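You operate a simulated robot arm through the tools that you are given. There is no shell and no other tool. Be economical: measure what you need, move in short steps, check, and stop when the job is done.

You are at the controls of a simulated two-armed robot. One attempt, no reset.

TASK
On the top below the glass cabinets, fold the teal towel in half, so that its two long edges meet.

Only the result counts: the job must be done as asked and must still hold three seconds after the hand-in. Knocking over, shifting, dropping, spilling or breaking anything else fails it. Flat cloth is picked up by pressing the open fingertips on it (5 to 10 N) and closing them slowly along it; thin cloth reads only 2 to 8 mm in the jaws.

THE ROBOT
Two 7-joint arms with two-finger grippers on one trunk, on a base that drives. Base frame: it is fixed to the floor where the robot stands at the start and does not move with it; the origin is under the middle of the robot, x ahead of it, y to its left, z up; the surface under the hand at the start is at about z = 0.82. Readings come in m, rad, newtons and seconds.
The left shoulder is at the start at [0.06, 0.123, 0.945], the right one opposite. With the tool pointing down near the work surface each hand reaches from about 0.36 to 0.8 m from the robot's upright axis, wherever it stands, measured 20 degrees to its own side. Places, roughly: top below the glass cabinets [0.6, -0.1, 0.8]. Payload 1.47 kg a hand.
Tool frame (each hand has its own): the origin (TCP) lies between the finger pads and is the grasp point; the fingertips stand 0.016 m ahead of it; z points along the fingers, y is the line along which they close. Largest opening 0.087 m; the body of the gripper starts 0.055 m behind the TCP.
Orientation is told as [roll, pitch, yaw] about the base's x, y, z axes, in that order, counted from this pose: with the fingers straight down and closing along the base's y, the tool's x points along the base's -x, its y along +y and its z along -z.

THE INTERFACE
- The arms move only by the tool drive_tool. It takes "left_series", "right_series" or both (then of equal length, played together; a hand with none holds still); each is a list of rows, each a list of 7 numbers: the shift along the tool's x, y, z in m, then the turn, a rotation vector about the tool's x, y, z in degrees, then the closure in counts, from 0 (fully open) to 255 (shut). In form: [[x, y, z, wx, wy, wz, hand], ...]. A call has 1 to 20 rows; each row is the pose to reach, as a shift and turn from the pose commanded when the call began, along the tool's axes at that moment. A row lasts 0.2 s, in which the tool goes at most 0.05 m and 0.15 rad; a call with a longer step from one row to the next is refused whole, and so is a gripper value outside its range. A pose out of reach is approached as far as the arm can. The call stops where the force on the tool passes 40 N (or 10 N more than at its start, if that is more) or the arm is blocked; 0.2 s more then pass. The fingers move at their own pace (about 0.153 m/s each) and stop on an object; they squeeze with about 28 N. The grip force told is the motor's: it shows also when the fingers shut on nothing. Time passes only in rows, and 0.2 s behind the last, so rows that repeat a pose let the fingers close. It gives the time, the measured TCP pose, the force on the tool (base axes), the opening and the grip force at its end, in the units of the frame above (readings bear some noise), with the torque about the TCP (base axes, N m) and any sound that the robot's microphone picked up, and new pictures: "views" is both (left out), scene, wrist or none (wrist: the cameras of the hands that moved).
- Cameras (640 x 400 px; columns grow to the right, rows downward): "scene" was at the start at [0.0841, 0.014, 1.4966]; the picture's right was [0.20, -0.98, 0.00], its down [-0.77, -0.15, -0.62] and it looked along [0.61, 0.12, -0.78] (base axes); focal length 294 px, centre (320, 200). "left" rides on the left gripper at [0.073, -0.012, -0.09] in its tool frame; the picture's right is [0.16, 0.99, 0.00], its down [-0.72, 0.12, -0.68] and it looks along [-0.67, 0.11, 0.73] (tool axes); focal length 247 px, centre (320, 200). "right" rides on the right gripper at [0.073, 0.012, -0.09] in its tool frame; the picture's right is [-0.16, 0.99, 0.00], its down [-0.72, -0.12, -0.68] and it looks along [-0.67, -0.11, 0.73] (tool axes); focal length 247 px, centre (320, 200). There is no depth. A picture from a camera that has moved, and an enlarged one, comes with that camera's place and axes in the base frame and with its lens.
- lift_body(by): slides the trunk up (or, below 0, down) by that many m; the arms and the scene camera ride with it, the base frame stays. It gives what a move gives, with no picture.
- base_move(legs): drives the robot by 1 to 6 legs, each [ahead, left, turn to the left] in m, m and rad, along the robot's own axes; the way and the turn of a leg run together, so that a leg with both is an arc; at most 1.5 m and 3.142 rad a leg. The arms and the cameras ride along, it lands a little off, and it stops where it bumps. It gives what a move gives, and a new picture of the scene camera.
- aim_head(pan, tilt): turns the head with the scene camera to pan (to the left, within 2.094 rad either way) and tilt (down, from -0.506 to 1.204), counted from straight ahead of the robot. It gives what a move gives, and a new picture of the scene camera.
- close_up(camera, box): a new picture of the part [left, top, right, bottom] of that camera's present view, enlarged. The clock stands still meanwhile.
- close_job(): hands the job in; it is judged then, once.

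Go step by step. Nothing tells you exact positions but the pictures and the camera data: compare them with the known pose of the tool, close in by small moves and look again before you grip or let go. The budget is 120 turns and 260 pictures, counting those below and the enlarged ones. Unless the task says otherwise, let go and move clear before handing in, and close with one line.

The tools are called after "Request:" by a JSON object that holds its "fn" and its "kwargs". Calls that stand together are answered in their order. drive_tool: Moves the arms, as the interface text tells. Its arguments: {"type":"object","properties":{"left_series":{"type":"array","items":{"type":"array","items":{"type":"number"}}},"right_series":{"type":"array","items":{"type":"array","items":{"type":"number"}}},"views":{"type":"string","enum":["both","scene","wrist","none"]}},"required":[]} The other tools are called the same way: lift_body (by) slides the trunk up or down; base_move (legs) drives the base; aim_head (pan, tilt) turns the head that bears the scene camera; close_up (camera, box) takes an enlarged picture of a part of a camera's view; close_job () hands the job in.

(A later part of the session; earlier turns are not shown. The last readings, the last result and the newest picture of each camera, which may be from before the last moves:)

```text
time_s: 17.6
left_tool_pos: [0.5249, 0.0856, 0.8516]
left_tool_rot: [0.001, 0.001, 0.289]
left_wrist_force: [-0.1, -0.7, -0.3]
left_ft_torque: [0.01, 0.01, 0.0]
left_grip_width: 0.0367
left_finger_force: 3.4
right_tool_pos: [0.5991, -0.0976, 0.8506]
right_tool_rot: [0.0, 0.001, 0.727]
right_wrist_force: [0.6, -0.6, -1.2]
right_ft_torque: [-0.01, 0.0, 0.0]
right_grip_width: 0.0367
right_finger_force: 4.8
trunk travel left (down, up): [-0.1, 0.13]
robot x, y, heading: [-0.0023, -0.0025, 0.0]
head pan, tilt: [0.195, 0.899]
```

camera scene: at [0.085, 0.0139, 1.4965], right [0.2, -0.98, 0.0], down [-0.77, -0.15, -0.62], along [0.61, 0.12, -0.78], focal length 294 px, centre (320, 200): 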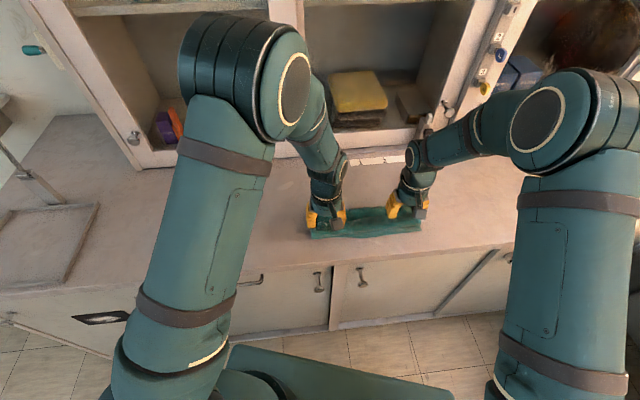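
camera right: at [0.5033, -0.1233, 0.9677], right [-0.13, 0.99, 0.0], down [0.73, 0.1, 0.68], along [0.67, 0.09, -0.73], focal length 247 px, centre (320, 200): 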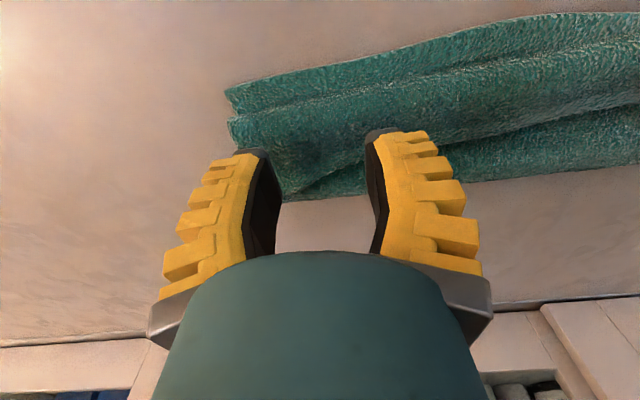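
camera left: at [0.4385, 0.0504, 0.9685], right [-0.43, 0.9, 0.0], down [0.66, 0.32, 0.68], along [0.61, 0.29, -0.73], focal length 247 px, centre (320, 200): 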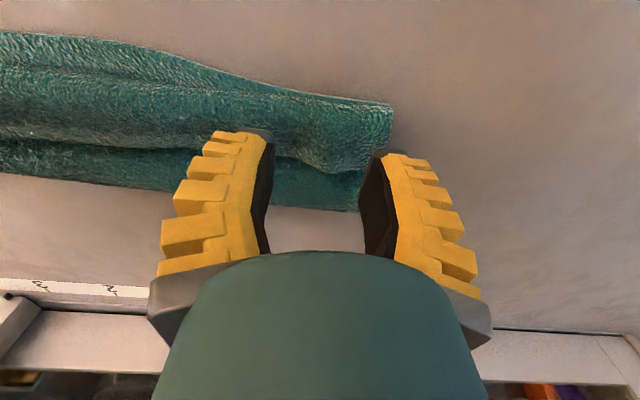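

Request:
{"fn": "drive_tool", "kwargs": {"left_series": [[0, 0, 0.003, 0, 0, 0, 155], [0, 0, 0.005, 0, 0, 0, 155]], "right_series": [[0, 0, 0.003, 0, 0, 0, 155], [0, 0, 0.005, 0, 0, 0, 155]], "views": "none"}}

Request:
{"fn": "close_up", "kwargs": {"camera": "left", "box": [200, 80, 440, 230]}}

Request:
{"fn": "close_up", "kwargs": {"camera": "right", "box": [200, 80, 440, 230]}}

```text
time_s: 18.2
left_tool_pos: [0.5255, 0.086, 0.8482]
left_tool_rot: [0.0, 0.0, 0.289]
left_wrist_force: [0.7, -0.4, 1.3]
left_ft_torque: [-0.01, 0.01, 0.0]
left_grip_width: 0.0368
left_finger_force: 4.0
right_tool_pos: [0.5987, -0.0988, 0.8444]
right_tool_rot: [0.001, 0.0, 0.726]
right_wrist_force: [0.8, 0.8, 3.2]
right_ft_torque: [0.0, 0.02, 0.0]
right_grip_width: 0.0372
right_finger_force: 3.8
trunk travel left (down, up): [-0.1, 0.13]
robot x, y, heading: [0.0033, 0.0012, -0.003]
head pan, tilt: [0.195, 0.899]
```

```text
2.67 times, centred on (320, 155) of left
camera zoom: at [0.4583, 0.0525, 0.9352], right [-0.43, 0.9, 0.0], down [0.66, 0.32, 0.68], along [0.61, 0.29, -0.73], focal length 659 px, centre (320, 320)
```

zoom: 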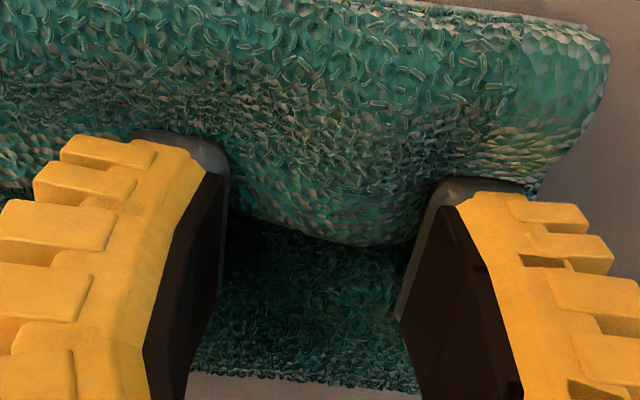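

```text
2.67 times, centred on (320, 155) of right
camera zoom: at [0.5376, -0.1384, 0.9347], right [-0.54, 0.84, 0.0], down [0.62, 0.39, 0.68], along [0.57, 0.37, -0.73], focal length 659 px, centre (320, 320)
```

zoom: 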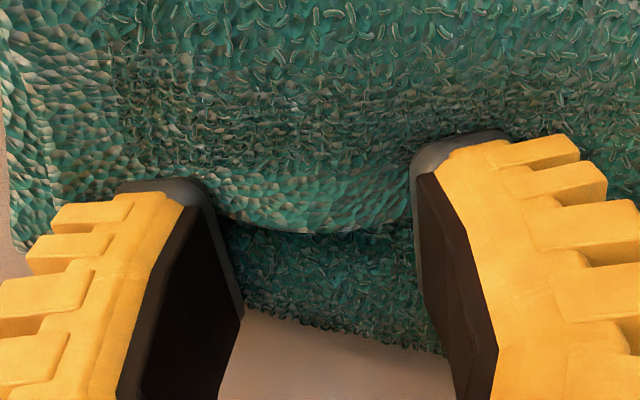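

The flap edge is bulging up between the fingertips at light contact. I'll press about 1 mm more and close slowly.

Request:
{"fn": "drive_tool", "kwargs": {"left_series": [[0, 0, 0.0015, 0, 0, 0, 160], [0, 0, 0.0015, 0, 0, 0, 170], [0, 0, 0.0015, 0, 0, 0, 180], [0, 0, 0.0015, 0, 0, 0, 190], [0, 0, 0.0015, 0, 0, 0, 200], [0, 0, 0.0015, 0, 0, 0, 210], [0, 0, 0.0015, 0, 0, 0, 220], [0, 0, 0.0015, 0, 0, 0, 230], [0, 0, 0.0015, 0, 0, 0, 240], [0, 0, 0.0015, 0, 0, 0, 255], [0, 0, 0.0015, 0, 0, 0, 255], [0, 0, 0.0015, 0, 0, 0, 255]], "right_series": [[0, 0, 0.001, 0, 0, 0, 160], [0, 0, 0.001, 0, 0, 0, 170], [0, 0, 0.001, 0, 0, 0, 180], [0, 0, 0.001, 0, 0, 0, 190], [0, 0, 0.001, 0, 0, 0, 200], [0, 0, 0.001, 0, 0, 0, 210], [0, 0, 0.001, 0, 0, 0, 220], [0, 0, 0.001, 0, 0, 0, 230], [0, 0, 0.001, 0, 0, 0, 240], [0, 0, 0.001, 0, 0, 0, 255], [0, 0, 0.001, 0, 0, 0, 255], [0, 0, 0.001, 0, 0, 0, 255]], "views": "none"}}

Request:
{"fn": "drive_tool", "kwargs": {"left_series": [[0, 0, -0.01, 0, 0, 0, 255], [0, 0, -0.02, 0, 0, 0, 255], [0, 0, -0.03, 0, 0, 0, 255]], "right_series": [[0, 0, -0.01, 0, 0, 0, 255], [0, 0, -0.02, 0, 0, 0, 255], [0, 0, -0.03, 0, 0, 0, 255]]}}

```text
time_s: 20.8
left_tool_pos: [0.5252, 0.0845, 0.8443]
left_tool_rot: [0.0, 0.0, 0.29]
left_wrist_force: [-0.9, -0.2, 0.9]
left_ft_torque: [0.0, 0.0, -0.03]
left_grip_width: 0.0
left_finger_force: 27.7
right_tool_pos: [0.5985, -0.0998, 0.8441]
right_tool_rot: [0.001, 0.002, 0.727]
right_wrist_force: [0.2, -0.4, 2.3]
right_ft_torque: [-0.02, 0.0, -0.03]
right_grip_width: 0.0002
right_finger_force: 27.8
trunk travel left (down, up): [-0.1, 0.13]
robot x, y, heading: [0.0008, -0.0011, -0.002]
head pan, tilt: [0.195, 0.899]
```

```text
time_s: 21.6
left_tool_pos: [0.5248, 0.0858, 0.8766]
left_tool_rot: [0.001, -0.001, 0.292]
left_wrist_force: [0.4, 1.4, 0.4]
left_ft_torque: [0.02, -0.01, 0.02]
left_grip_width: 0.0
left_finger_force: 28.3
right_tool_pos: [0.599, -0.0998, 0.8751]
right_tool_rot: [0.0, 0.0, 0.726]
right_wrist_force: [0.0, -0.2, 0.2]
right_ft_torque: [0.02, 0.01, 0.01]
right_grip_width: 0.0
right_finger_force: 28.5
trunk travel left (down, up): [-0.1, 0.13]
robot x, y, heading: [-0.0034, -0.0017, 0.002]
head pan, tilt: [0.195, 0.899]
camera scene: at [0.0837, 0.014, 1.4966], right [0.2, -0.98, 0.0], down [-0.77, -0.15, -0.62], along [0.61, 0.12, -0.78], focal length 294 px, centre (320, 200)
camera right: at [0.5363, -0.1398, 0.9649], right [-0.54, 0.84, 0.0], down [0.62, 0.39, 0.68], along [0.57, 0.37, -0.73], focal length 247 px, centre (320, 200)
camera left: at [0.4582, 0.0523, 0.9644], right [-0.43, 0.9, 0.0], down [0.66, 0.32, 0.68], along [0.61, 0.29, -0.73], focal length 247 px, centre (320, 200)
```

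scene: 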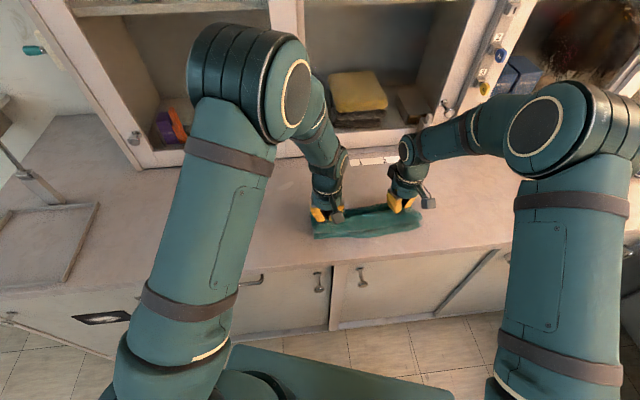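
right: 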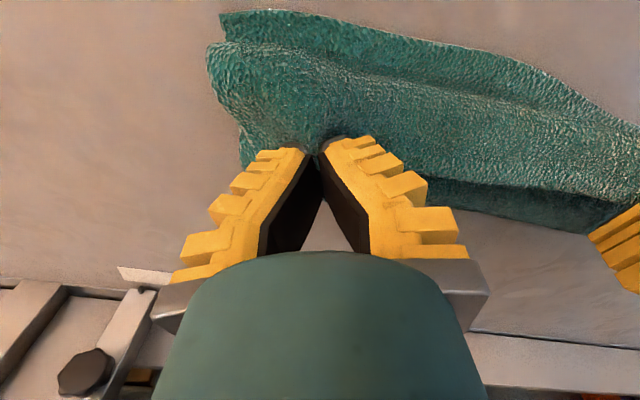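
left: 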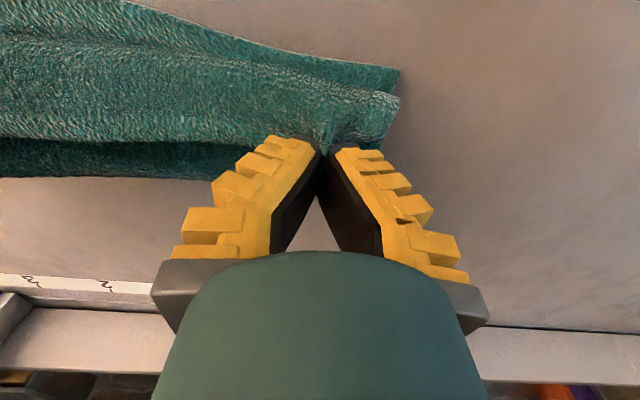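

Both hands hold just the hem edge. I'll unfold the towel by carrying the edge up and away, nearly back to its original place, and straighten the right hand.

Request:
{"fn": "drive_tool", "kwargs": {"left_series": [[-0.015, 0, -0.018, 0, 0, 0, 255], [-0.037, 0, -0.038, 0, 0, 0, 255], [-0.059, 0, -0.048, 0, 0, 0, 255], [-0.081, 0, -0.048, 0, 0, 0, 255], [-0.104, 0, -0.038, 0, 0, 0, 255], [-0.126, 0, -0.023, 0, 0, 0, 255], [-0.148, 0, -0.008, 0, 0, 0, 255], [-0.148, 0, -0.008, 0, 0, 0, 255]], "right_series": [[-0.012, -0.0055, -0.018, 0, 0, 3, 255], [-0.03, -0.014, -0.038, 0, 0, 7, 255], [-0.048, -0.022, -0.048, 0, 0, 11, 255], [-0.065, -0.03, -0.048, 0, 0, 15, 255], [-0.083, -0.0385, -0.038, 0, 0, 19, 255], [-0.101, -0.047, -0.023, 0, 0, 23, 255], [-0.119, -0.055, -0.008, 0, 0, 25, 255], [-0.119, -0.055, -0.008, 0, 0, 25, 255]]}}

Request:
{"fn": "close_up", "kwargs": {"camera": "scene", "box": [280, 150, 440, 250]}}

```text
time_s: 23.4
left_tool_pos: [0.6646, 0.1268, 0.8846]
left_tool_rot: [-0.001, 0.001, 0.289]
left_wrist_force: [-0.1, 0.4, 0.2]
left_ft_torque: [0.01, -0.03, 0.02]
left_grip_width: 0.0
left_finger_force: 28.3
right_tool_pos: [0.7231, -0.0616, 0.8805]
right_tool_rot: [0.0, -0.001, 0.29]
right_wrist_force: [-0.3, 0.3, 0.3]
right_ft_torque: [0.01, 0.0, 0.04]
right_grip_width: 0.0001
right_finger_force: 28.0
trunk travel left (down, up): [-0.1, 0.13]
robot x, y, heading: [-0.0025, -0.0016, -0.003]
head pan, tilt: [0.195, 0.899]
camera scene: at [0.0833, 0.0138, 1.4967], right [0.19, -0.98, 0.0], down [-0.77, -0.15, -0.62], along [0.61, 0.12, -0.78], focal length 294 px, centre (320, 200)
camera right: at [0.6509, -0.0703, 0.9703], right [-0.13, 0.99, 0.0], down [0.73, 0.1, 0.68], along [0.68, 0.09, -0.73], focal length 247 px, centre (320, 200)
camera left: at [0.5993, 0.0937, 0.972], right [-0.43, 0.9, 0.0], down [0.66, 0.32, 0.68], along [0.61, 0.29, -0.73], focal length 247 px, centre (320, 200)
```

scene: 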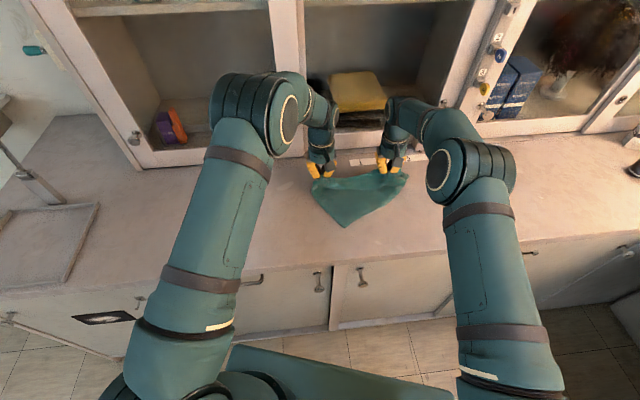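
right: 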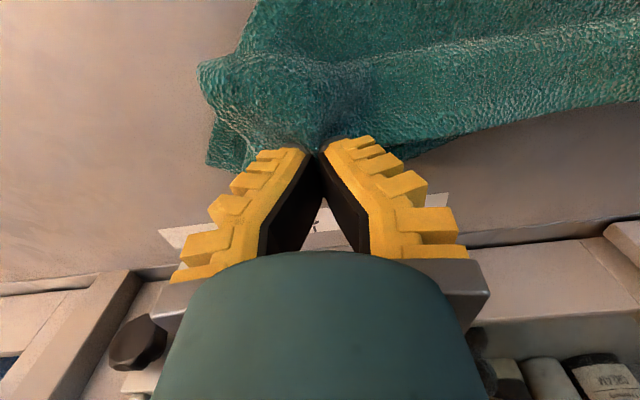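
left: 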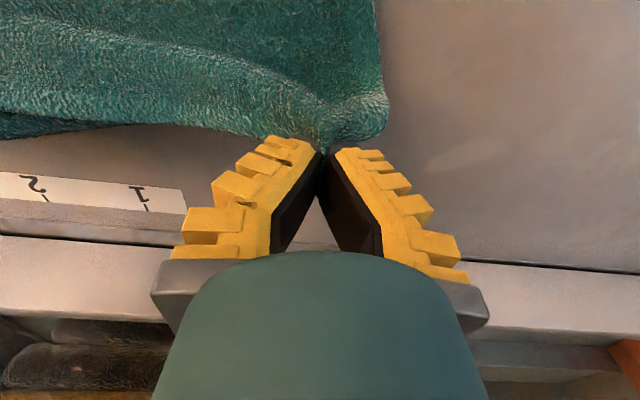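

```text
4.00 times, centred on (360, 200) of scene
camera zoom: at [0.0833, 0.0138, 1.4967], right [0.19, -0.98, 0.0], down [-0.77, -0.15, -0.62], along [0.61, 0.12, -0.78], focal length 1177 px, centre (160, 200)
```

zoom: 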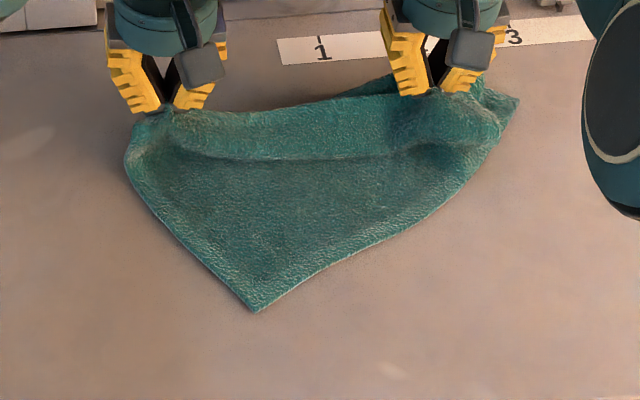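

The right hand evidently caught lower layers too, and the towel has skewed: the near-right corner came along to about (0.757, -0.137). I'll set it down, open both hands and lift clear for a look.

Request:
{"fn": "drive_tool", "kwargs": {"left_series": [[0, 0, 0.012, 0, 0, 0, 255], [0, 0, 0.024, 0, 0, 0, 255], [0, 0, 0.034, 0, 0, 0, 255], [0, 0, 0.034, 0, 0, 0, 180], [0, 0, 0.03, 0, 0, 0, 150], [0, 0, 0.0, 0, 0, 0, 150], [0, 0.04, -0.04, 0, 0, 0, 150], [0, 0.09, -0.07, 0, 0, 0, 150], [0, 0.135, -0.09, 0, 0, 0, 150]], "right_series": [[0, 0, 0.012, 0, 0, 0, 255], [0, 0, 0.022, 0, 0, 0, 255], [0, 0, 0.03, 0, 0, 0, 255], [0, 0, 0.03, 0, 0, 0, 180], [0, 0, 0.026, 0, 0, 0, 150], [0, 0, 0.0, 0, 0, 0, 150], [0.01, -0.04, -0.04, 0, 0, 0, 150], [0.02, -0.08, -0.07, 0, 0, 0, 150], [0.03, -0.125, -0.09, 0, 0, 0, 150]], "views": "none"}}

Request:
{"fn": "close_up", "kwargs": {"camera": "scene", "box": [280, 150, 440, 250]}}

Request:
{"fn": "close_up", "kwargs": {"camera": "right", "box": [320, 0, 640, 200]}}

```text
refused: row 7 steps farther than a row can; nothing moved
```

```text
4.00 times, centred on (360, 200) of scene
camera zoom: at [0.0833, 0.0138, 1.4967], right [0.19, -0.98, 0.0], down [-0.77, -0.15, -0.62], along [0.61, 0.12, -0.78], focal length 1177 px, centre (160, 200)
```

zoom: 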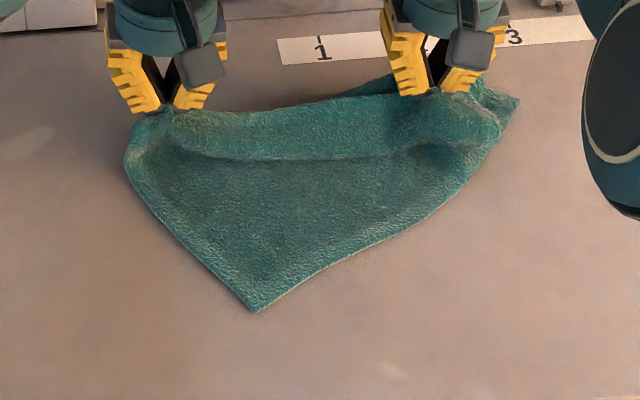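

```text
2.00 times, centred on (480, 100) of right
camera zoom: at [0.6509, -0.0703, 0.9703], right [-0.13, 0.99, 0.0], down [0.73, 0.1, 0.68], along [0.68, 0.09, -0.73], focal length 494 px, centre (0, 400)
```

zoom: 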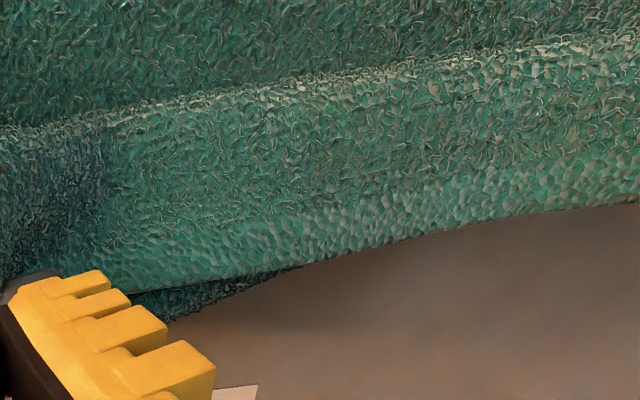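

I'll keep the left hand's single-layer hold, lowered, and release only the right hand.

Request:
{"fn": "drive_tool", "kwargs": {"left_series": [[0, 0, 0.012, 0, 0, 0, 255], [0, 0, 0.024, 0, 0, 0, 255], [0, 0, 0.034, 0, 0, 0, 255], [0, 0, 0.034, 0, 0, 0, 255], [0, 0, 0.034, 0, 0, 0, 255], [0, 0, 0.034, 0, 0, 0, 255], [0, 0, 0.034, 0, 0, 0, 255], [0, 0, 0.034, 0, 0, 0, 255], [0, 0, 0.034, 0, 0, 0, 255]], "right_series": [[0, 0, 0.012, 0, 0, 0, 255], [0, 0, 0.022, 0, 0, 0, 255], [0, 0, 0.03, 0, 0, 0, 255], [0, 0, 0.03, 0, 0, 0, 180], [0, 0, 0.026, 0, 0, 0, 150], [0, 0, 0.0, 0, 0, 0, 150], [0.01, -0.03, -0.03, 0, 0, 0, 150], [0.02, -0.06, -0.06, 0, 0, 0, 150], [0.03, -0.095, -0.09, 0, 0, 0, 150]], "views": "none"}}

Request:
{"fn": "close_up", "kwargs": {"camera": "scene", "box": [280, 150, 440, 250]}}

Request:
{"fn": "close_up", "kwargs": {"camera": "right", "box": [320, 0, 640, 200]}}

```text
time_s: 25.4
left_tool_pos: [0.6665, 0.1265, 0.8497]
left_tool_rot: [-0.001, 0.0, 0.289]
left_wrist_force: [-0.3, -0.2, -0.6]
left_ft_torque: [0.0, -0.01, 0.01]
left_grip_width: 0.0
left_finger_force: 28.2
right_tool_pos: [0.7185, -0.1602, 0.9709]
right_tool_rot: [0.001, 0.001, 0.289]
right_wrist_force: [-0.3, -0.5, 0.0]
right_ft_torque: [0.0, 0.01, 0.0]
right_grip_width: 0.0417
right_finger_force: 4.4
trunk travel left (down, up): [-0.1, 0.13]
robot x, y, heading: [0.0023, -0.0053, -0.004]
head pan, tilt: [0.195, 0.899]
```

```text
4.00 times, centred on (360, 200) of scene
camera zoom: at [0.0838, 0.0132, 1.4966], right [0.2, -0.98, 0.0], down [-0.77, -0.15, -0.62], along [0.61, 0.12, -0.78], focal length 1177 px, centre (160, 200)
```

zoom: 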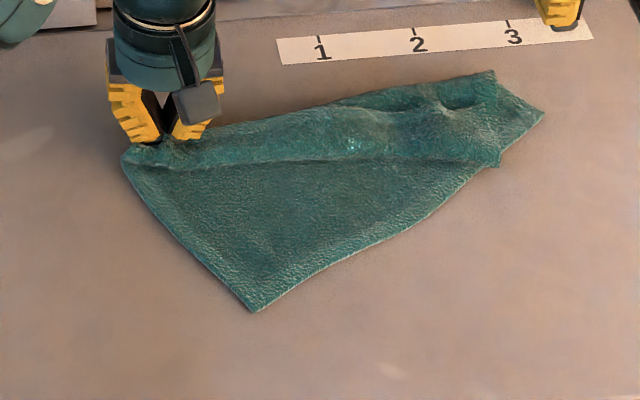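

```text
2.00 times, centred on (480, 100) of right
camera zoom: at [0.647, -0.1698, 1.0615], right [-0.13, 0.99, 0.0], down [0.73, 0.1, 0.68], along [0.67, 0.09, -0.73], focal length 494 px, centre (0, 400)
```

zoom: 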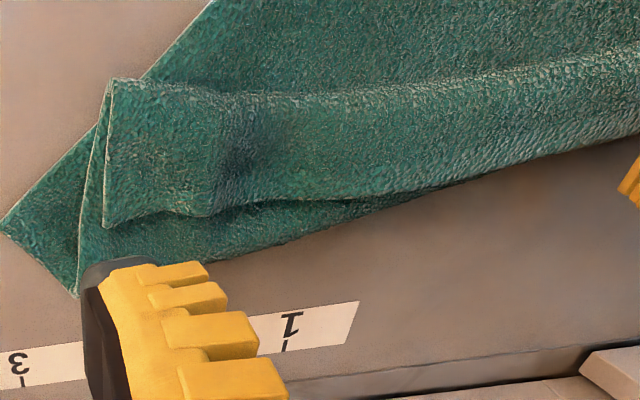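

The right end is still folded as layers (bottom, top, and a flap about 6 cm wide), while the left hand holds the far edge as one layer. I'll lift the left hand to peel the layers apart and look for a free single-layer part of the far edge.

Request:
{"fn": "drive_tool", "kwargs": {"left_series": [[0, 0, -0.03, 0, 0, 0, 255], [0, 0, -0.06, 0, 0, 0, 255], [0, 0, -0.09, 0, 0, 0, 255], [0, 0, -0.12, 0, 0, 0, 255], [0, 0, -0.12, 0, 0, 0, 255]], "right_series": [[0, -0.02, -0.02, 0, 0, 0, 150], [0, -0.04, -0.04, 0, 0, 0, 150], [0, -0.04, -0.04, 0, 0, 0, 150], [0, -0.04, -0.04, 0, 0, 0, 150], [0, -0.04, -0.04, 0, 0, 0, 150]]}}

Request:
{"fn": "close_up", "kwargs": {"camera": "scene", "box": [280, 130, 440, 230]}}

```text
time_s: 26.6
left_tool_pos: [0.6654, 0.1273, 0.9707]
left_tool_rot: [-0.001, 0.0, 0.289]
left_wrist_force: [-0.2, 0.3, -0.6]
left_ft_torque: [0.01, 0.01, -0.03]
left_grip_width: 0.0
left_finger_force: 27.7
right_tool_pos: [0.734, -0.1964, 1.0109]
right_tool_rot: [-0.001, 0.0, 0.29]
right_wrist_force: [0.3, 0.6, 0.3]
right_ft_torque: [0.01, 0.0, -0.03]
right_grip_width: 0.0416
right_finger_force: 4.0
trunk travel left (down, up): [-0.1, 0.13]
robot x, y, heading: [0.0023, 0.0019, 0.004]
head pan, tilt: [0.195, 0.899]
camera scene: at [0.0843, 0.0141, 1.4966], right [0.2, -0.98, 0.0], down [-0.77, -0.15, -0.62], along [0.61, 0.12, -0.78], focal length 294 px, centre (320, 200)
camera right: at [0.6604, -0.2067, 1.1007], right [-0.13, 0.99, 0.0], down [0.73, 0.1, 0.68], along [0.67, 0.09, -0.73], focal length 247 px, centre (320, 200)
camera left: at [0.5975, 0.0947, 1.0585], right [-0.43, 0.9, 0.0], down [0.66, 0.32, 0.68], along [0.61, 0.29, -0.73], focal length 247 px, centre (320, 200)
```

scene: 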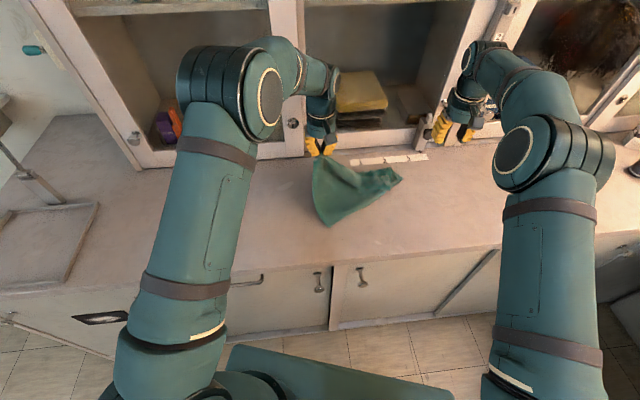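
right: 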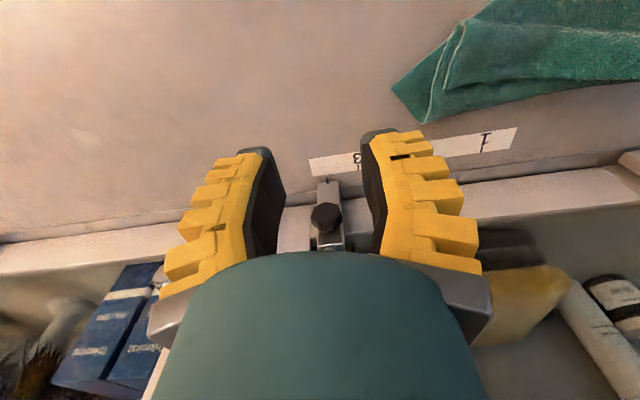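
left: 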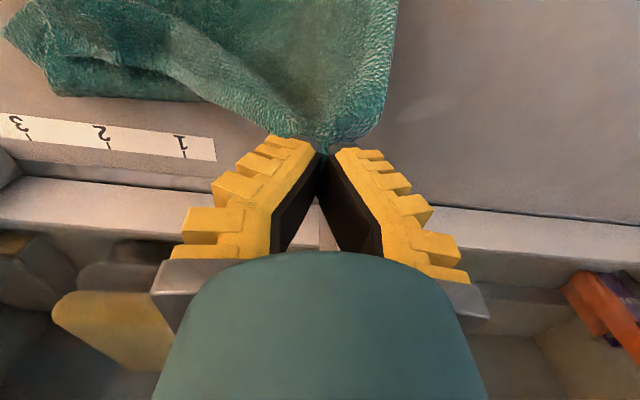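

```text
4.00 times, centred on (360, 180) of scene
camera zoom: at [0.0843, 0.0141, 1.4966], right [0.2, -0.98, 0.0], down [-0.77, -0.15, -0.62], along [0.61, 0.12, -0.78], focal length 1177 px, centre (160, 280)
```

zoom: 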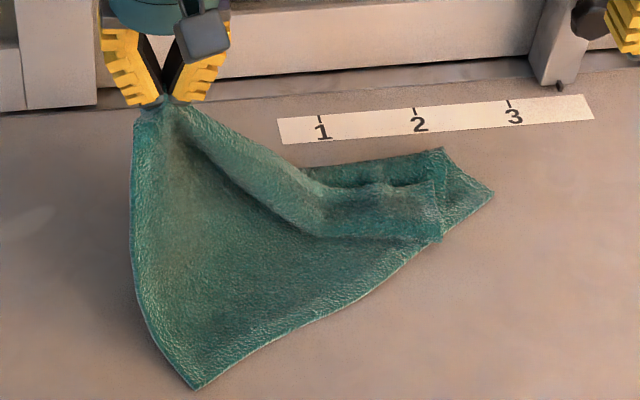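

Lifting just drags everything with it. The left short side is unfolded, so I'll take the towel by that side: the left hand already holds it near the far-left corner, and the right hand will take the near-left corner at about (0.53, 0.04). Hanging it should open every fold, and then I can lay it back flat.

Request:
{"fn": "drive_tool", "kwargs": {"left_series": [[0, 0, 0.02, 0, 0, 0, 255], [0, 0, 0.04, 0, 0, 0, 255], [0, 0, 0.06, 0, 0, 0, 255], [0, 0, 0.08, 0, 0, 0, 255], [0, 0, 0.1, 0, 0, 0, 255], [0, 0, 0.113, 0, 0, 0, 255], [0, 0, 0.113, 0, 0, 0, 255], [0, 0, 0.113, 0, 0, 0, 255]], "right_series": [[0.015, 0.038, 0.0, 0, 0, -4, 120], [0.03, 0.076, 0.0, 0, 0, -8, 120], [0.045, 0.114, 0.01, 0, 0, -12, 120], [0.06, 0.152, 0.02, 0, 0, -16, 120], [0.075, 0.19, 0.03, 0, 0, -20, 120], [0.09, 0.229, 0.045, 0, 0, -24, 120], [0.105, 0.2666, 0.06, 0, 0, -28, 120], [0.105, 0.2666, 0.08, 0, 0, -30, 120]]}}

Request:
{"fn": "close_up", "kwargs": {"camera": "scene", "box": [280, 150, 440, 250]}}

```text
time_s: 28.4
left_tool_pos: [0.6662, 0.1274, 0.8564]
left_tool_rot: [-0.001, 0.001, 0.289]
left_wrist_force: [0.3, -0.5, 1.5]
left_ft_torque: [0.0, 0.0, -0.02]
left_grip_width: 0.0
left_finger_force: 28.4
right_tool_pos: [0.5566, 0.0264, 0.9305]
right_tool_rot: [-0.001, -0.001, 0.814]
right_wrist_force: [-0.3, -0.3, -0.1]
right_ft_torque: [0.03, 0.01, 0.0]
right_grip_width: 0.0514
right_finger_force: 3.9
trunk travel left (down, up): [-0.1, 0.13]
robot x, y, heading: [0.0004, 0.0023, 0.002]
head pan, tilt: [0.195, 0.899]
camera scene: at [0.0849, 0.0136, 1.4965], right [0.19, -0.98, 0.0], down [-0.77, -0.15, -0.62], along [0.61, 0.12, -0.78], focal length 294 px, centre (320, 200)
camera right: at [0.4986, -0.0177, 1.0206], right [-0.61, 0.79, 0.0], down [0.58, 0.45, 0.68], along [0.54, 0.41, -0.73], focal length 247 px, centre (320, 200)
camera left: at [0.6, 0.094, 0.9446], right [-0.43, 0.9, 0.0], down [0.66, 0.32, 0.68], along [0.61, 0.29, -0.73], focal length 247 px, centre (320, 200)
```

scene: 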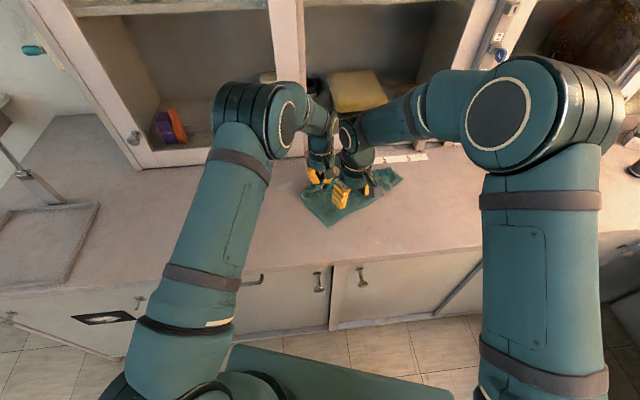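
right: 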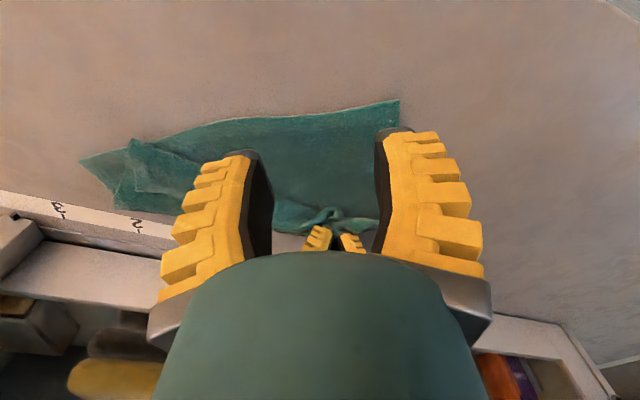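
left: 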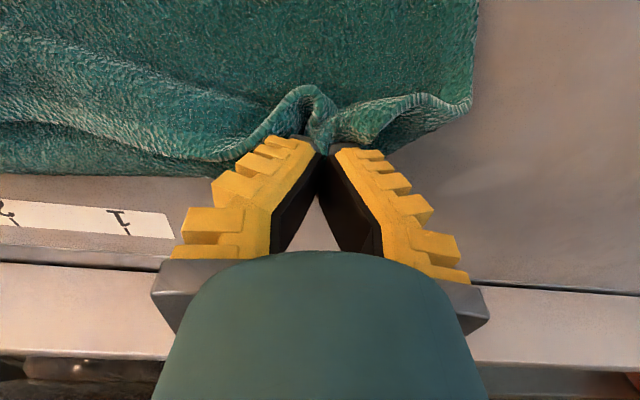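

```text
4.00 times, centred on (360, 200) of scene
camera zoom: at [0.0849, 0.0136, 1.4965], right [0.19, -0.98, 0.0], down [-0.77, -0.15, -0.62], along [0.61, 0.12, -0.78], focal length 1177 px, centre (160, 200)
```

zoom: 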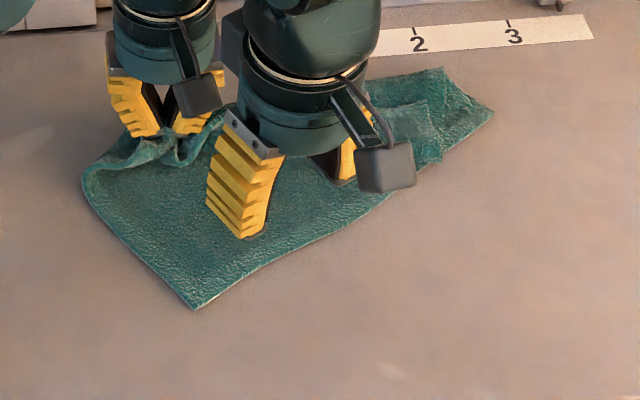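

The near-left corner is at about (0.522, 0.077). I'll move the right hand over it, 2–3 cm in along the near edge, and go down.

Request:
{"fn": "drive_tool", "kwargs": {"right_series": [[-0.013, 0.018, 0.01, 0, 0, 0, 130], [-0.026, 0.035, 0.02, 0, 0, 0, 130], [-0.026, 0.035, 0.045, 0, 0, 0, 130], [-0.026, 0.035, 0.07, 0, 0, 0, 130], [-0.026, 0.035, 0.084, 0, 0, 0, 130], [-0.026, 0.035, 0.088, 0, 0, 0, 130]], "views": "wrist"}}

```text
time_s: 29.2
left_tool_pos: [0.666, 0.1313, 0.8528]
left_tool_rot: [0.005, -0.002, 0.293]
left_wrist_force: [1.6, 1.0, -1.0]
left_ft_torque: [0.08, -0.03, 0.03]
left_grip_width: 0.0
left_finger_force: 28.0
right_tool_pos: [0.5508, 0.0754, 0.901]
right_tool_rot: [-0.001, -0.007, 0.817]
right_wrist_force: [-0.6, -0.1, 2.5]
right_ft_torque: [0.08, -0.19, 0.02]
right_grip_width: 0.0486
right_finger_force: 4.6
trunk travel left (down, up): [-0.1, 0.13]
robot x, y, heading: [0.0012, -0.0021, 0.002]
head pan, tilt: [0.195, 0.899]
stopped in row 3 (left hand): the force on the tool passed its limit at 61 N (the readings are from after the stop); the commanded pose is now the measured one
camera right: at [0.4922, 0.0292, 0.9902], right [-0.61, 0.79, 0.0], down [0.58, 0.44, 0.69], along [0.54, 0.42, -0.73], focal length 247 px, centre (320, 200)
```

right: 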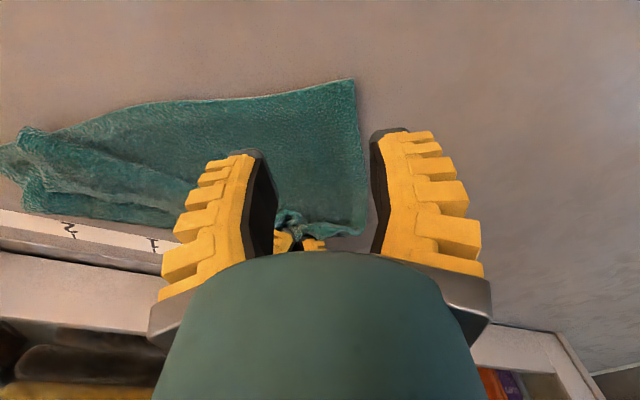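

The wrists touched because the hands are too close together. I'll back the right hand off and move the left hand away to (0.70, 0.17) with the cloth, which also straightens the left side.

Request:
{"fn": "drive_tool", "kwargs": {"right_series": [[0.02, -0.01, -0.015, 0, 0, 0, 130], [0.03, -0.02, -0.03, 0, 0, 0, 130], [0.03, -0.03, -0.03, 0, 0, 0, 130], [0.03, -0.03, -0.03, 0, 0, 0, 130], [0.03, -0.03, -0.03, 0, 0, 0, 130]], "left_series": [[0, 0, 0, 0, 0, 0, 255], [0, 0, -0.008, 0, 0, 0, 255], [-0.015, 0.01, -0.01, 0, 0, 0, 255], [-0.03, 0.02, -0.01, 0, 0, 0, 255], [-0.044, 0.0275, -0.005, 0, 0, 0, 255]]}}

Request:
{"fn": "close_up", "kwargs": {"camera": "scene", "box": [280, 150, 440, 250]}}

```text
time_s: 30.4
left_tool_pos: [0.7021, 0.17, 0.8554]
left_tool_rot: [0.006, 0.0, 0.293]
left_wrist_force: [0.5, -0.9, -0.7]
left_ft_torque: [0.02, 0.0, 0.0]
left_grip_width: 0.0
left_finger_force: 28.3
right_tool_pos: [0.5517, 0.032, 0.9317]
right_tool_rot: [0.0, -0.009, 0.817]
right_wrist_force: [1.0, -0.4, -0.6]
right_ft_torque: [-0.02, 0.01, 0.01]
right_grip_width: 0.0484
right_finger_force: 4.1
trunk travel left (down, up): [-0.1, 0.13]
robot x, y, heading: [0.001, 0.0016, -0.001]
head pan, tilt: [0.195, 0.899]
camera scene: at [0.0847, 0.0143, 1.4965], right [0.19, -0.98, 0.0], down [-0.77, -0.15, -0.62], along [0.61, 0.12, -0.78], focal length 294 px, centre (320, 200)
camera right: at [0.4936, -0.0141, 1.0201], right [-0.61, 0.79, 0.0], down [0.58, 0.44, 0.69], along [0.54, 0.42, -0.73], focal length 247 px, centre (320, 200)
camera left: at [0.6354, 0.1362, 0.9432], right [-0.44, 0.9, 0.0], down [0.66, 0.32, 0.68], along [0.61, 0.3, -0.73], focal length 247 px, centre (320, 200)
```

scene: 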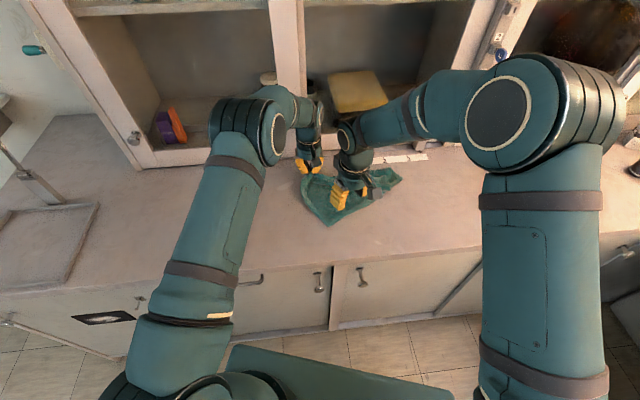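
right: 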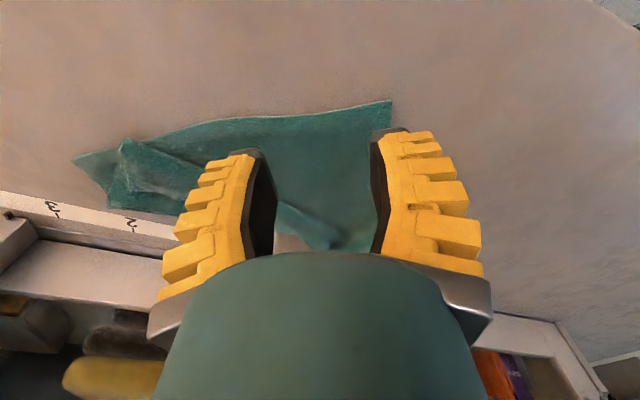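
left: 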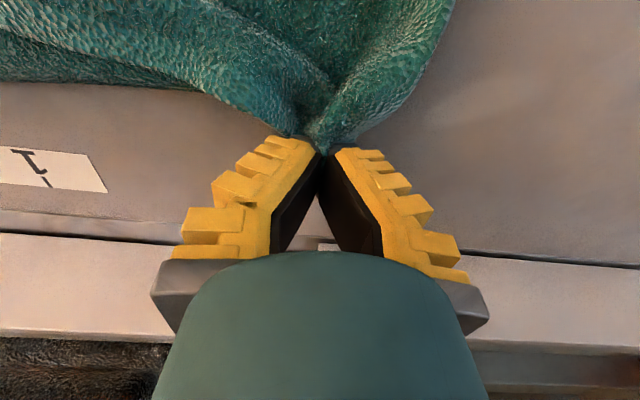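

```text
4.00 times, centred on (360, 200) of scene
camera zoom: at [0.0847, 0.0143, 1.4965], right [0.19, -0.98, 0.0], down [-0.77, -0.15, -0.62], along [0.61, 0.12, -0.78], focal length 1177 px, centre (160, 200)
```

zoom: 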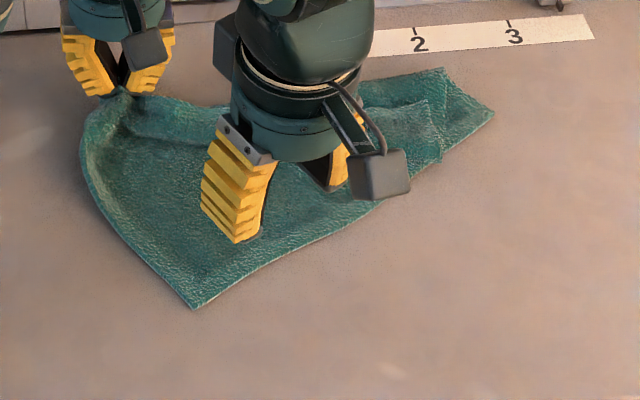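

Request:
{"fn": "drive_tool", "kwargs": {"right_series": [[-0.012, 0.013, 0.0, 0, 0, 0, 130], [-0.0243, 0.0267, 0.01, 0, 0, 0, 130], [-0.0243, 0.0267, 0.035, 0, 0, 0, 130], [-0.0243, 0.0267, 0.06, 0, 0, 0, 130], [-0.0243, 0.0267, 0.078, 0, 0, 0, 130], [-0.0243, 0.0267, 0.082, 0, 0, 0, 130]], "views": "wrist"}}

```text
time_s: 31.8
left_tool_pos: [0.7013, 0.1701, 0.8552]
left_tool_rot: [0.005, -0.003, 0.294]
left_wrist_force: [-0.2, -0.2, 0.2]
left_ft_torque: [0.01, -0.01, 0.01]
left_grip_width: 0.0002
left_finger_force: 27.9
right_tool_pos: [0.5502, 0.0679, 0.8489]
right_tool_rot: [-0.001, -0.009, 0.818]
right_wrist_force: [-0.5, 0.3, 0.1]
right_ft_torque: [-0.02, 0.01, -0.01]
right_grip_width: 0.0483
right_finger_force: 4.2
trunk travel left (down, up): [-0.1, 0.13]
robot x, y, heading: [-0.001, 0.0016, 0.003]
head pan, tilt: [0.195, 0.899]
camera right: at [0.4921, 0.0224, 0.9384], right [-0.61, 0.79, 0.0], down [0.58, 0.44, 0.69], along [0.54, 0.42, -0.73], focal length 247 px, centre (320, 200)
```

right: 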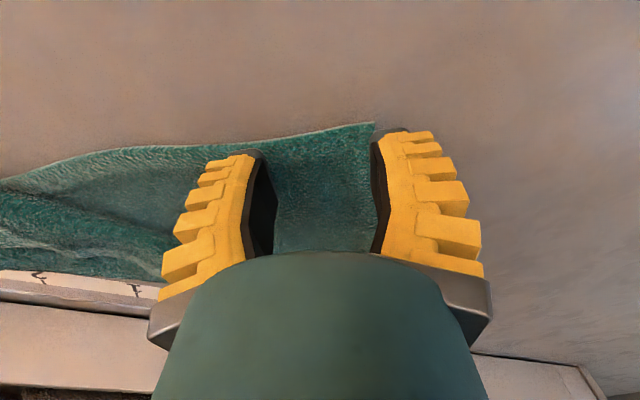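

I'll shift 12 mm along the near edge so both fingertips are on cloth, then lower to contact.

Request:
{"fn": "drive_tool", "kwargs": {"right_series": [[0, -0.012, 0, 0, 0, 0, 130], [0, -0.012, 0.006, 0, 0, 0, 130], [0, -0.012, 0.011, 0, 0, 0, 130], [0, -0.012, 0.011, 0, 0, 0, 130]], "views": "none"}}

```text
time_s: 32.8
left_tool_pos: [0.7008, 0.1698, 0.8564]
left_tool_rot: [0.006, -0.002, 0.294]
left_wrist_force: [-0.6, -0.1, -0.4]
left_ft_torque: [-0.01, -0.04, -0.05]
left_grip_width: 0.0
left_finger_force: 27.6
right_tool_pos: [0.5564, 0.0605, 0.8383]
right_tool_rot: [-0.001, -0.009, 0.817]
right_wrist_force: [1.2, 0.6, 3.1]
right_ft_torque: [-0.02, 0.01, 0.06]
right_grip_width: 0.0437
right_finger_force: 7.7
trunk travel left (down, up): [-0.1, 0.13]
robot x, y, heading: [-0.0036, 0.0015, -0.002]
head pan, tilt: [0.195, 0.899]
```

Request:
{"fn": "drive_tool", "kwargs": {"right_series": [[0, 0, 0.001, 0, 0, 0, 138], [0, 0, 0.001, 0, 0, 0, 150], [0, 0, 0.001, 0, 0, 0, 162], [0, 0, 0.001, 0, 0, 0, 174], [0, 0, 0.001, 0, 0, 0, 186], [0, 0, 0.001, 0, 0, 0, 198], [0, 0, 0.001, 0, 0, 0, 210], [0, 0, 0.001, 0, 0, 0, 222], [0, 0, 0.001, 0, 0, 0, 234], [0, 0, 0.001, 0, 0, 0, 246], [0, 0, 0.001, 0, 0, 0, 255], [0, 0, 0.001, 0, 0, 0, 255], [0, 0, -0.015, 0, 0, 0, 255], [0, 0, -0.03, 0, 0, 0, 255]]}}

```text
time_s: 35.8
left_tool_pos: [0.7017, 0.1687, 0.8556]
left_tool_rot: [0.007, -0.004, 0.294]
left_wrist_force: [0.7, 0.2, -0.9]
left_ft_torque: [-0.03, -0.02, -0.01]
left_grip_width: 0.0001
left_finger_force: 27.7
right_tool_pos: [0.557, 0.0601, 0.8699]
right_tool_rot: [0.001, -0.009, 0.818]
right_wrist_force: [0.4, -0.7, 0.2]
right_ft_torque: [-0.02, 0.01, 0.0]
right_grip_width: 0.0002
right_finger_force: 28.0
trunk travel left (down, up): [-0.1, 0.13]
robot x, y, heading: [-0.0013, 0.0027, 0.004]
head pan, tilt: [0.195, 0.899]
camera scene: at [0.084, 0.014, 1.4966], right [0.19, -0.98, 0.0], down [-0.77, -0.15, -0.62], along [0.61, 0.12, -0.78], focal length 294 px, centre (320, 200)
camera right: at [0.4992, 0.0134, 0.9583], right [-0.61, 0.79, 0.0], down [0.58, 0.44, 0.69], along [0.54, 0.42, -0.73], focal length 247 px, centre (320, 200)
```

scene: 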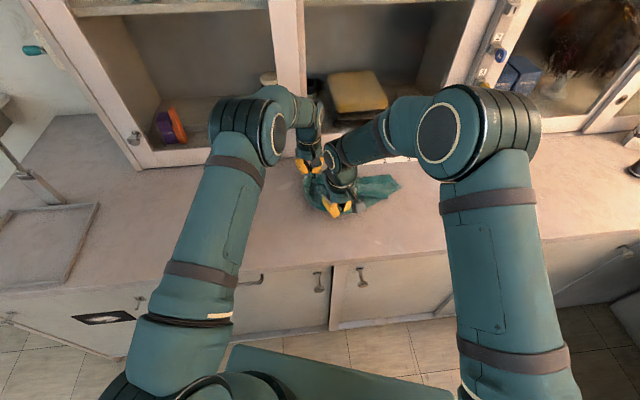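
right: 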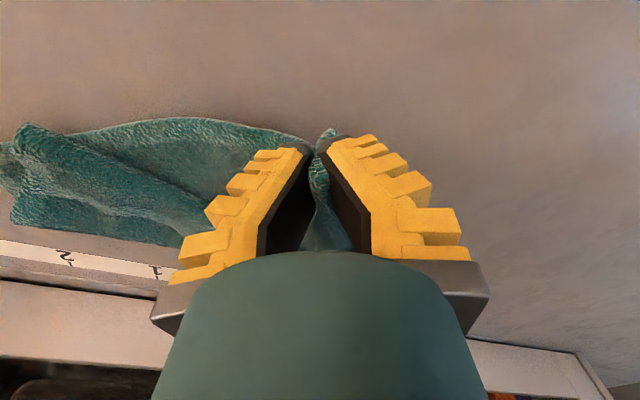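

Both corners of the left side are held. I'll lift both hands straight up about 0.29 m so the towel hangs and opens.

Request:
{"fn": "drive_tool", "kwargs": {"left_series": [[0, 0, -0.04, 0, 0, 0, 255], [0, 0, -0.08, 0, 0, 0, 255], [0, 0, -0.12, 0, 0, 0, 255], [0, 0, -0.16, 0, 0, 0, 255], [0, 0, -0.2, 0, 0, 0, 255], [0, 0, -0.24, 0, 0, 0, 255], [0, 0, -0.28, 0, 0, 0, 255], [0, 0, -0.3, 0, 0, 0, 255], [0, 0, -0.3, 0, 0, 0, 255]], "right_series": [[0, 0, -0.04, 0, 0, 0, 255], [0, 0, -0.08, 0, 0, 0, 255], [0, 0, -0.12, 0, 0, 0, 255], [0, 0, -0.16, 0, 0, 0, 255], [0, 0, -0.2, 0, 0, 0, 255], [0, 0, -0.24, 0, 0, 0, 255], [0, 0, -0.275, 0, 0, 0, 255], [0, 0, -0.285, 0, 0, 0, 255], [0, 0, -0.285, 0, 0, 0, 255]]}}

```text
time_s: 37.8
left_tool_pos: [0.7027, 0.1703, 1.1565]
left_tool_rot: [0.007, -0.003, 0.292]
left_wrist_force: [-0.7, 0.6, -0.1]
left_ft_torque: [0.01, 0.01, 0.01]
left_grip_width: 0.0
left_finger_force: 27.7
right_tool_pos: [0.557, 0.06, 1.152]
right_tool_rot: [-0.001, -0.011, 0.817]
right_wrist_force: [-0.1, -1.3, 0.4]
right_ft_torque: [0.0, -0.02, 0.01]
right_grip_width: 0.0002
right_finger_force: 28.2
trunk travel left (down, up): [-0.1, 0.13]
robot x, y, heading: [0.0032, 0.0008, 0.002]
head pan, tilt: [0.195, 0.899]
camera scene: at [0.0841, 0.0141, 1.4966], right [0.19, -0.98, 0.0], down [-0.77, -0.15, -0.62], along [0.61, 0.12, -0.78], focal length 294 px, centre (320, 200)
camera right: at [0.4992, 0.0141, 1.2417], right [-0.61, 0.79, 0.0], down [0.58, 0.44, 0.69], along [0.54, 0.42, -0.73], focal length 247 px, centre (320, 200)
camera left: at [0.6357, 0.1363, 1.2446], right [-0.44, 0.9, 0.0], down [0.66, 0.32, 0.68], along [0.61, 0.3, -0.73], focal length 247 px, centre (320, 200)
```

scene: 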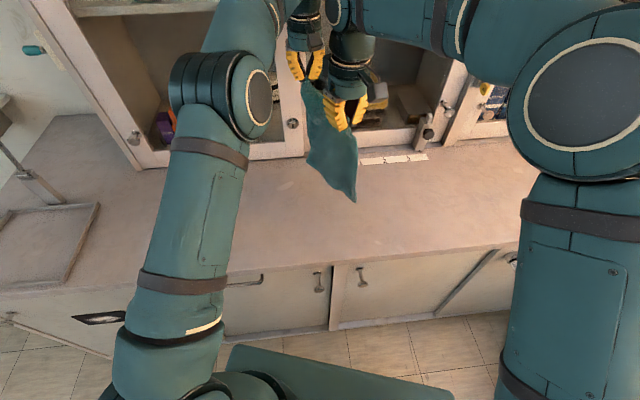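
right: 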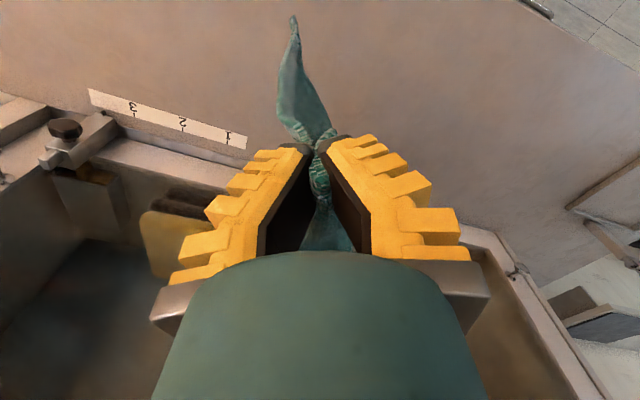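
left: 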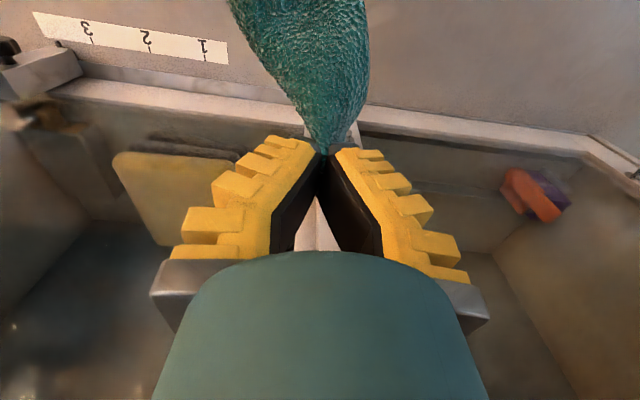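

The towel is hanging, though the hand line is still at an angle to the counter. I'll line the hands up across the towel's width with about 0.19 m spacing.

Request:
{"fn": "drive_tool", "kwargs": {"left_series": [[-0.001, -0.006, 0, 0, 0, 0, 255], [-0.001, -0.013, 0, 0, 0, 0, 255], [-0.002, -0.019, 0, 0, 0, 0, 255], [-0.002, -0.026, 0, 0, 0, 0, 255], [-0.003, -0.032, 0, 0, 0, 0, 255], [-0.003, -0.032, 0, 0, 0, 0, 255]], "right_series": [[0, 0.007, 0, 0, 0, 6, 255], [0, 0.014, 0, 0, 0, 12, 255], [-0.001, 0.021, 0, 0, 0, 18, 255], [-0.001, 0.028, 0, 0, 0, 24, 255], [-0.002, 0.0346, 0, 0, 0, 30, 255], [-0.002, 0.0346, 0, 0, 0, 30, 255]], "views": "scene"}}

Request:
{"fn": "close_up", "kwargs": {"camera": "scene", "box": [260, 30, 420, 220]}}

```text
time_s: 39.2
left_tool_pos: [0.712, 0.142, 1.1585]
left_tool_rot: [0.003, -0.006, 0.298]
left_wrist_force: [0.3, 0.3, 0.2]
left_ft_torque: [0.01, -0.01, 0.03]
left_grip_width: 0.0
left_finger_force: 28.4
right_tool_pos: [0.5335, 0.0821, 1.153]
right_tool_rot: [0.005, -0.008, 0.288]
right_wrist_force: [-1.2, 0.3, 0.0]
right_ft_torque: [0.02, 0.02, 0.03]
right_grip_width: 0.0002
right_finger_force: 27.9
trunk travel left (down, up): [-0.1, 0.13]
robot x, y, heading: [-0.0001, 0.0009, 0.003]
head pan, tilt: [0.195, 0.899]
camera scene: at [0.084, 0.0141, 1.4966], right [0.19, -0.98, 0.0], down [-0.77, -0.15, -0.62], along [0.61, 0.12, -0.78], focal length 294 px, centre (320, 200)
```

scene: 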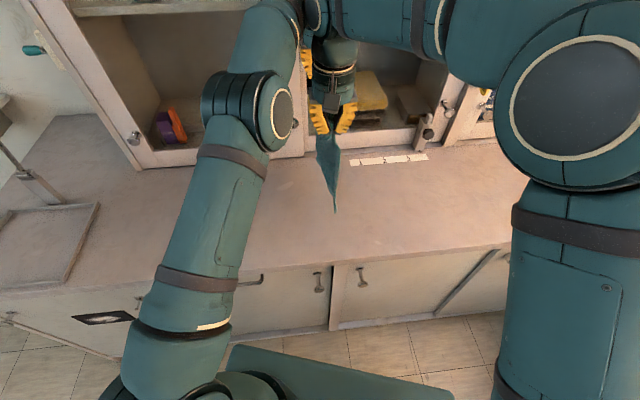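

```text
2.11 times, centred on (340, 125) of scene
camera zoom: at [0.084, 0.0141, 1.4966], right [0.19, -0.98, 0.0], down [-0.77, -0.15, -0.62], along [0.61, 0.12, -0.78], focal length 619 px, centre (278, 358)
```

zoom: 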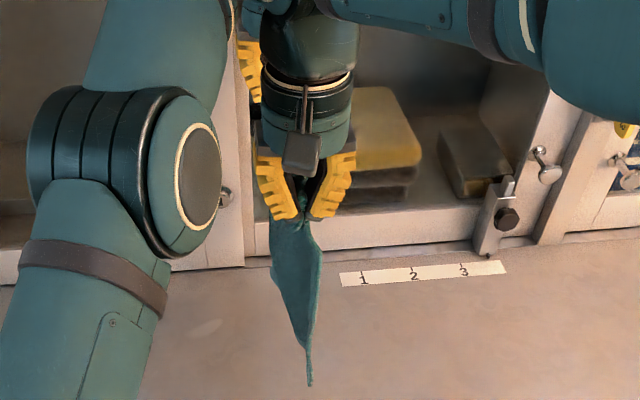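

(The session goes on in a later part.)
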